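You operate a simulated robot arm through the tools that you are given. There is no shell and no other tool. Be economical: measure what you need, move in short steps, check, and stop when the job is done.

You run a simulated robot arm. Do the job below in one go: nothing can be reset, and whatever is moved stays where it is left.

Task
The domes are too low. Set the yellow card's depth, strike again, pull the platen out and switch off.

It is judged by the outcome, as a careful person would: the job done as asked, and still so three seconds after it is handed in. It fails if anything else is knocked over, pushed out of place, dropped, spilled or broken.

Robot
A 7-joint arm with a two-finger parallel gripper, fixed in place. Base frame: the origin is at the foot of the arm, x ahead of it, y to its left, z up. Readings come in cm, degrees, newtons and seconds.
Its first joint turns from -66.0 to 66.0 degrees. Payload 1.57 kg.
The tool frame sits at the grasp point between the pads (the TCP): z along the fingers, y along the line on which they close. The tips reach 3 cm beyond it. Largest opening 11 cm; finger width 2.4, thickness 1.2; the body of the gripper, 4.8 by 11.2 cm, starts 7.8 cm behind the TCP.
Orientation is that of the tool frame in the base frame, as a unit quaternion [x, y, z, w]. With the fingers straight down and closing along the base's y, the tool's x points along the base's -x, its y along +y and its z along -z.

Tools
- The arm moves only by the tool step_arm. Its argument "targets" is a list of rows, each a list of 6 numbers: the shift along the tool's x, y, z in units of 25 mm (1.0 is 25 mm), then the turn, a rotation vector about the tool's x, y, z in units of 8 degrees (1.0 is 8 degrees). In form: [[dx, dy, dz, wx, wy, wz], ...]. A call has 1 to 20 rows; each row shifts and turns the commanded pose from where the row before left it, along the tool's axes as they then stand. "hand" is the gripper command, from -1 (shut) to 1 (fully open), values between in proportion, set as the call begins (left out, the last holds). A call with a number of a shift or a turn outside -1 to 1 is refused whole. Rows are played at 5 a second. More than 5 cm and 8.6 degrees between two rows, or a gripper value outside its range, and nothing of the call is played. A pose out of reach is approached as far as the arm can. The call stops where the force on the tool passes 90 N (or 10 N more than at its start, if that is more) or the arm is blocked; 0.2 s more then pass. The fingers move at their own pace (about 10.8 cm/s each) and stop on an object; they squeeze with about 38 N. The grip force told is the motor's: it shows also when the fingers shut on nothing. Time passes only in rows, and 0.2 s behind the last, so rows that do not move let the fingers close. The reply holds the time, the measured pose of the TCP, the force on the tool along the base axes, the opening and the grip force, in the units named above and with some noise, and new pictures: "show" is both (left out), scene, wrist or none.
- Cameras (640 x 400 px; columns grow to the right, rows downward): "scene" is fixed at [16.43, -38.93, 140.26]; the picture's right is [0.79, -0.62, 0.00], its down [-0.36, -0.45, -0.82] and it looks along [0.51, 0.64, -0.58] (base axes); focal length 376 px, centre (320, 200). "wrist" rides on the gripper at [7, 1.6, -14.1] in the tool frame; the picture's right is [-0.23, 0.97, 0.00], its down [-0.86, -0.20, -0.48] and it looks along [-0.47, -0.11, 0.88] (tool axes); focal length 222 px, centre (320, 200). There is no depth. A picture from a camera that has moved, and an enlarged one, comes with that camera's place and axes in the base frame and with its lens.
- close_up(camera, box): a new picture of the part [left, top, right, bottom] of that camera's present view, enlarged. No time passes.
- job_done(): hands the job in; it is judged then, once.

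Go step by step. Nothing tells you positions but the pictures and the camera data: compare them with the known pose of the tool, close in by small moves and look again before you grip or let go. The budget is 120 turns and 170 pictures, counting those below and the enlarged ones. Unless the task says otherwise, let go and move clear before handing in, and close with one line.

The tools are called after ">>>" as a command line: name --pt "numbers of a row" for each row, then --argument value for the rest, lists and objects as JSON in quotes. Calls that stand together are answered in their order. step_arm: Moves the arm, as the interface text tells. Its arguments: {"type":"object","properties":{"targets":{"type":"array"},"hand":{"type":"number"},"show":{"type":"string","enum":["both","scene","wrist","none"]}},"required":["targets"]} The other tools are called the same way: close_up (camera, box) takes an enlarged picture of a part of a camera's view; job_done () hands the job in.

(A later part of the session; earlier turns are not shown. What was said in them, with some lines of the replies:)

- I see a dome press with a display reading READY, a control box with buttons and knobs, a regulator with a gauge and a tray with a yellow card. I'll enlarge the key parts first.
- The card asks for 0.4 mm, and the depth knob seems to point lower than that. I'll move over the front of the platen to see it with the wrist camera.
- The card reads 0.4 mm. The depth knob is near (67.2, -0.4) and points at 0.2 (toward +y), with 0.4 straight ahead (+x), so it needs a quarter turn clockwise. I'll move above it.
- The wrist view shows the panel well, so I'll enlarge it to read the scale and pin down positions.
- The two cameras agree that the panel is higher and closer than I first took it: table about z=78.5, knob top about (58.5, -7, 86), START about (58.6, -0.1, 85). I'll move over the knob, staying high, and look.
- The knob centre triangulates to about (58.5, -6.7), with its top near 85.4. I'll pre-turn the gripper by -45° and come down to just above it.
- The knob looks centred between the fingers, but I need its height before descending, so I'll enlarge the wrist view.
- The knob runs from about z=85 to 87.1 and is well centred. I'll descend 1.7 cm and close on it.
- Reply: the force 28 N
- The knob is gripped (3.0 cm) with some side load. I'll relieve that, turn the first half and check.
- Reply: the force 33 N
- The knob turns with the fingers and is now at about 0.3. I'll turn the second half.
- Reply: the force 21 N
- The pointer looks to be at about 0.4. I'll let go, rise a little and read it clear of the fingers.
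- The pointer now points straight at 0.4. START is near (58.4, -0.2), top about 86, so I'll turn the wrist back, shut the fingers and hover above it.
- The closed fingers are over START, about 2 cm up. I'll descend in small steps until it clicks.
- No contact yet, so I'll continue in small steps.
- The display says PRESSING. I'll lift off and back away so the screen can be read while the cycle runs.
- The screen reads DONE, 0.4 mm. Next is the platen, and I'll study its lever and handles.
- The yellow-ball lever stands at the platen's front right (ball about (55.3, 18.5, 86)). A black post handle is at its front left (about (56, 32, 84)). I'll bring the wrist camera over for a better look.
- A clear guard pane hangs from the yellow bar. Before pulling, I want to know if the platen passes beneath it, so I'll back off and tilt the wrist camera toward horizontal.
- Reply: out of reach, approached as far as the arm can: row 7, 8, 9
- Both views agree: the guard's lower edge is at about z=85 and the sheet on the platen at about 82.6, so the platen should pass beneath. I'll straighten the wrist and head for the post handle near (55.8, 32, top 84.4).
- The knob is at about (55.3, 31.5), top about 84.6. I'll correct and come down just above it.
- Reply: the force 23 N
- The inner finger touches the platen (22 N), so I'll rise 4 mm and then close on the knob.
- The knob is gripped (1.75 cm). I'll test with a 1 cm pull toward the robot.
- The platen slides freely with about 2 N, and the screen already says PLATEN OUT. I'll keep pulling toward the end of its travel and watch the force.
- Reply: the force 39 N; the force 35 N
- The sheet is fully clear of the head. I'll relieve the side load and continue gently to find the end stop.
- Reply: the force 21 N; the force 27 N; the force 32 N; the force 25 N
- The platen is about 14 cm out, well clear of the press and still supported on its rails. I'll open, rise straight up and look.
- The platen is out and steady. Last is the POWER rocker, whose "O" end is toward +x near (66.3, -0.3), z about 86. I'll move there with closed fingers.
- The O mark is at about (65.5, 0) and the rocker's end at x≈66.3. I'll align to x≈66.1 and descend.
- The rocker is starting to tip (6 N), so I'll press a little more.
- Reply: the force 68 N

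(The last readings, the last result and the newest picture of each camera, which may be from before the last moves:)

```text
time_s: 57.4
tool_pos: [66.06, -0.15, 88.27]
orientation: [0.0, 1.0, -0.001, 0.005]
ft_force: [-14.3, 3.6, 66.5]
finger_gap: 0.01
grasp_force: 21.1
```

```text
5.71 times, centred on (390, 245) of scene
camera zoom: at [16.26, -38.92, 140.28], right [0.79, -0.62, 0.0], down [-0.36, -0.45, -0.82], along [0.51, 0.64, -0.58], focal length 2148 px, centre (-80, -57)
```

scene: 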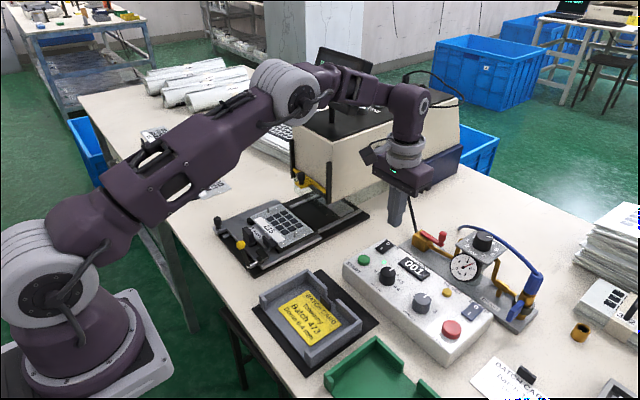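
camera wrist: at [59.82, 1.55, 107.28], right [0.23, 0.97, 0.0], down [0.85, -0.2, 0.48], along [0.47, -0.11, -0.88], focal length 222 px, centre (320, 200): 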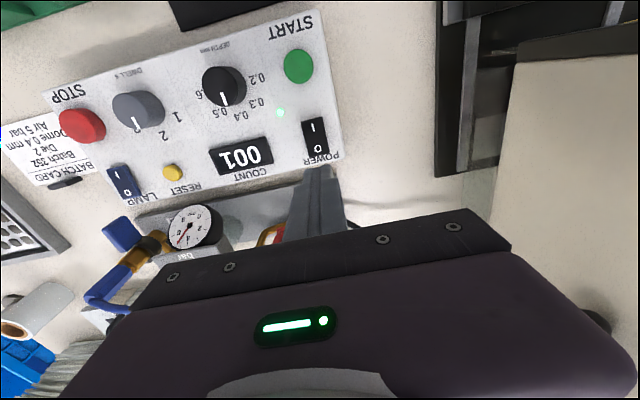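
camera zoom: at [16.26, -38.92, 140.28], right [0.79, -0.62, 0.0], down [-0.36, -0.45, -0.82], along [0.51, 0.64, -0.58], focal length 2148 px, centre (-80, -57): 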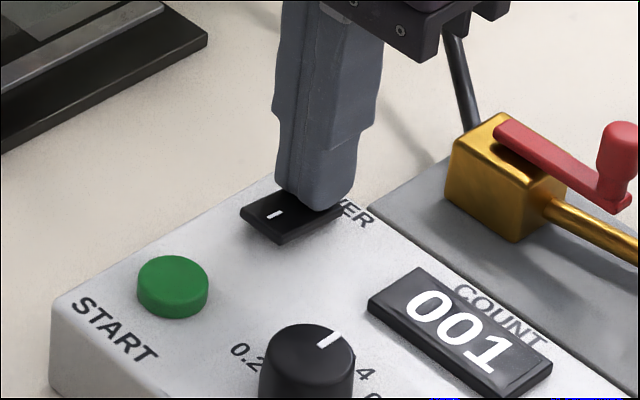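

The green LED has gone out, so the power is off. I'll lift straight up, back away and check everything.

>>> step_arm --pt "0 0 -0.3 0 0 0" --pt "0 0 -0.8 0 0 0" --pt "0 0 -1 0 0 0" --pt "0.5 0 -1 0 0 0" --pt "1 0 -0.8 0 0 0" --pt "1 0 0 0 0 0" --pt "1 0 0 0 0 0" --pt "1 0 0 0 0 0" --pt "1 0 0 0 0 0" --pt "1 0 0 0 0 0" --pt "1 0 0 0 0 0" --pt "1 0 0 0 0 0" --pt "1 0 0 0 0 0" --pt "0 0 0 0 0 0" --show "scene"

>>> close_up --camera "scene" --box '[340, 210, 480, 310]'

>>> close_up --camera "scene" --box '[200, 40, 400, 280]'

```text
time_s: 60.4
tool_pos: [42.24, -0.25, 97.47]
orientation: [0.0, 1.0, -0.001, 0.002]
ft_force: [-0.2, -0.6, -0.7]
finger_gap: 0.02
grasp_force: 22.2
```

scene: 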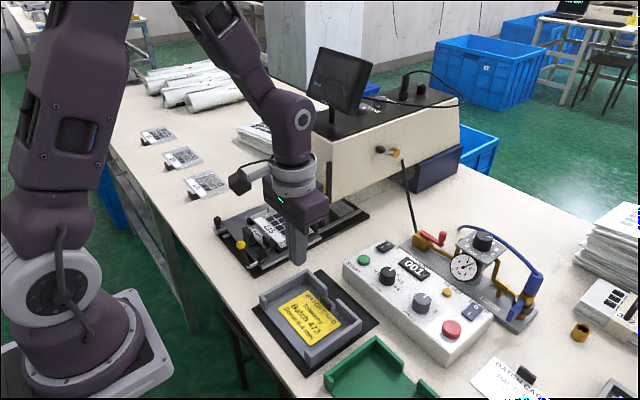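

```text
4.00 times, centred on (410, 260) of scene
camera zoom: at [16.43, -38.93, 140.26], right [0.79, -0.62, 0.0], down [-0.36, -0.45, -0.82], along [0.51, 0.64, -0.58], focal length 1504 px, centre (-40, -40)
```

zoom: 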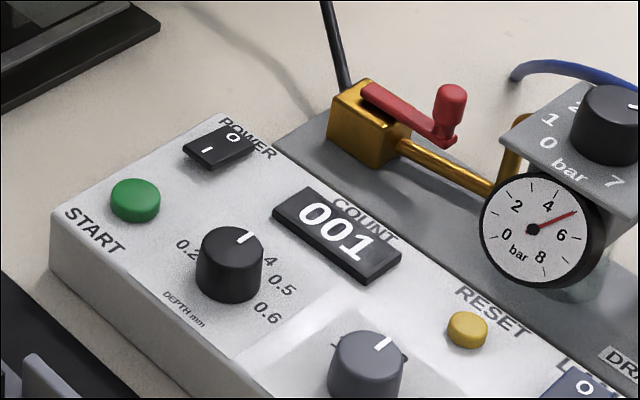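

```text
1.67 times, centred on (300, 160) of scene
camera zoom: at [16.43, -38.93, 140.26], right [0.79, -0.62, 0.0], down [-0.36, -0.45, -0.82], along [0.51, 0.64, -0.58], focal length 626 px, centre (353, 267)
```

zoom: 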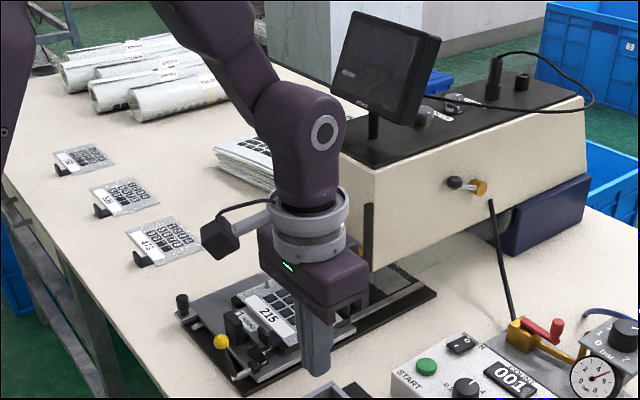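

The rocker is at O, with the LED and screen dark, and the knob is still at 0.4. The platen is out and the arm is clear, so I'm handing in.

>>> job_done

```text
The job is handed in.
```

The depth is set to 0.4 mm as on the yellow card, and the second strike finished with the screen showing DONE, 0.4 mm. The platen is pulled out about 14 cm and the power is switched off.
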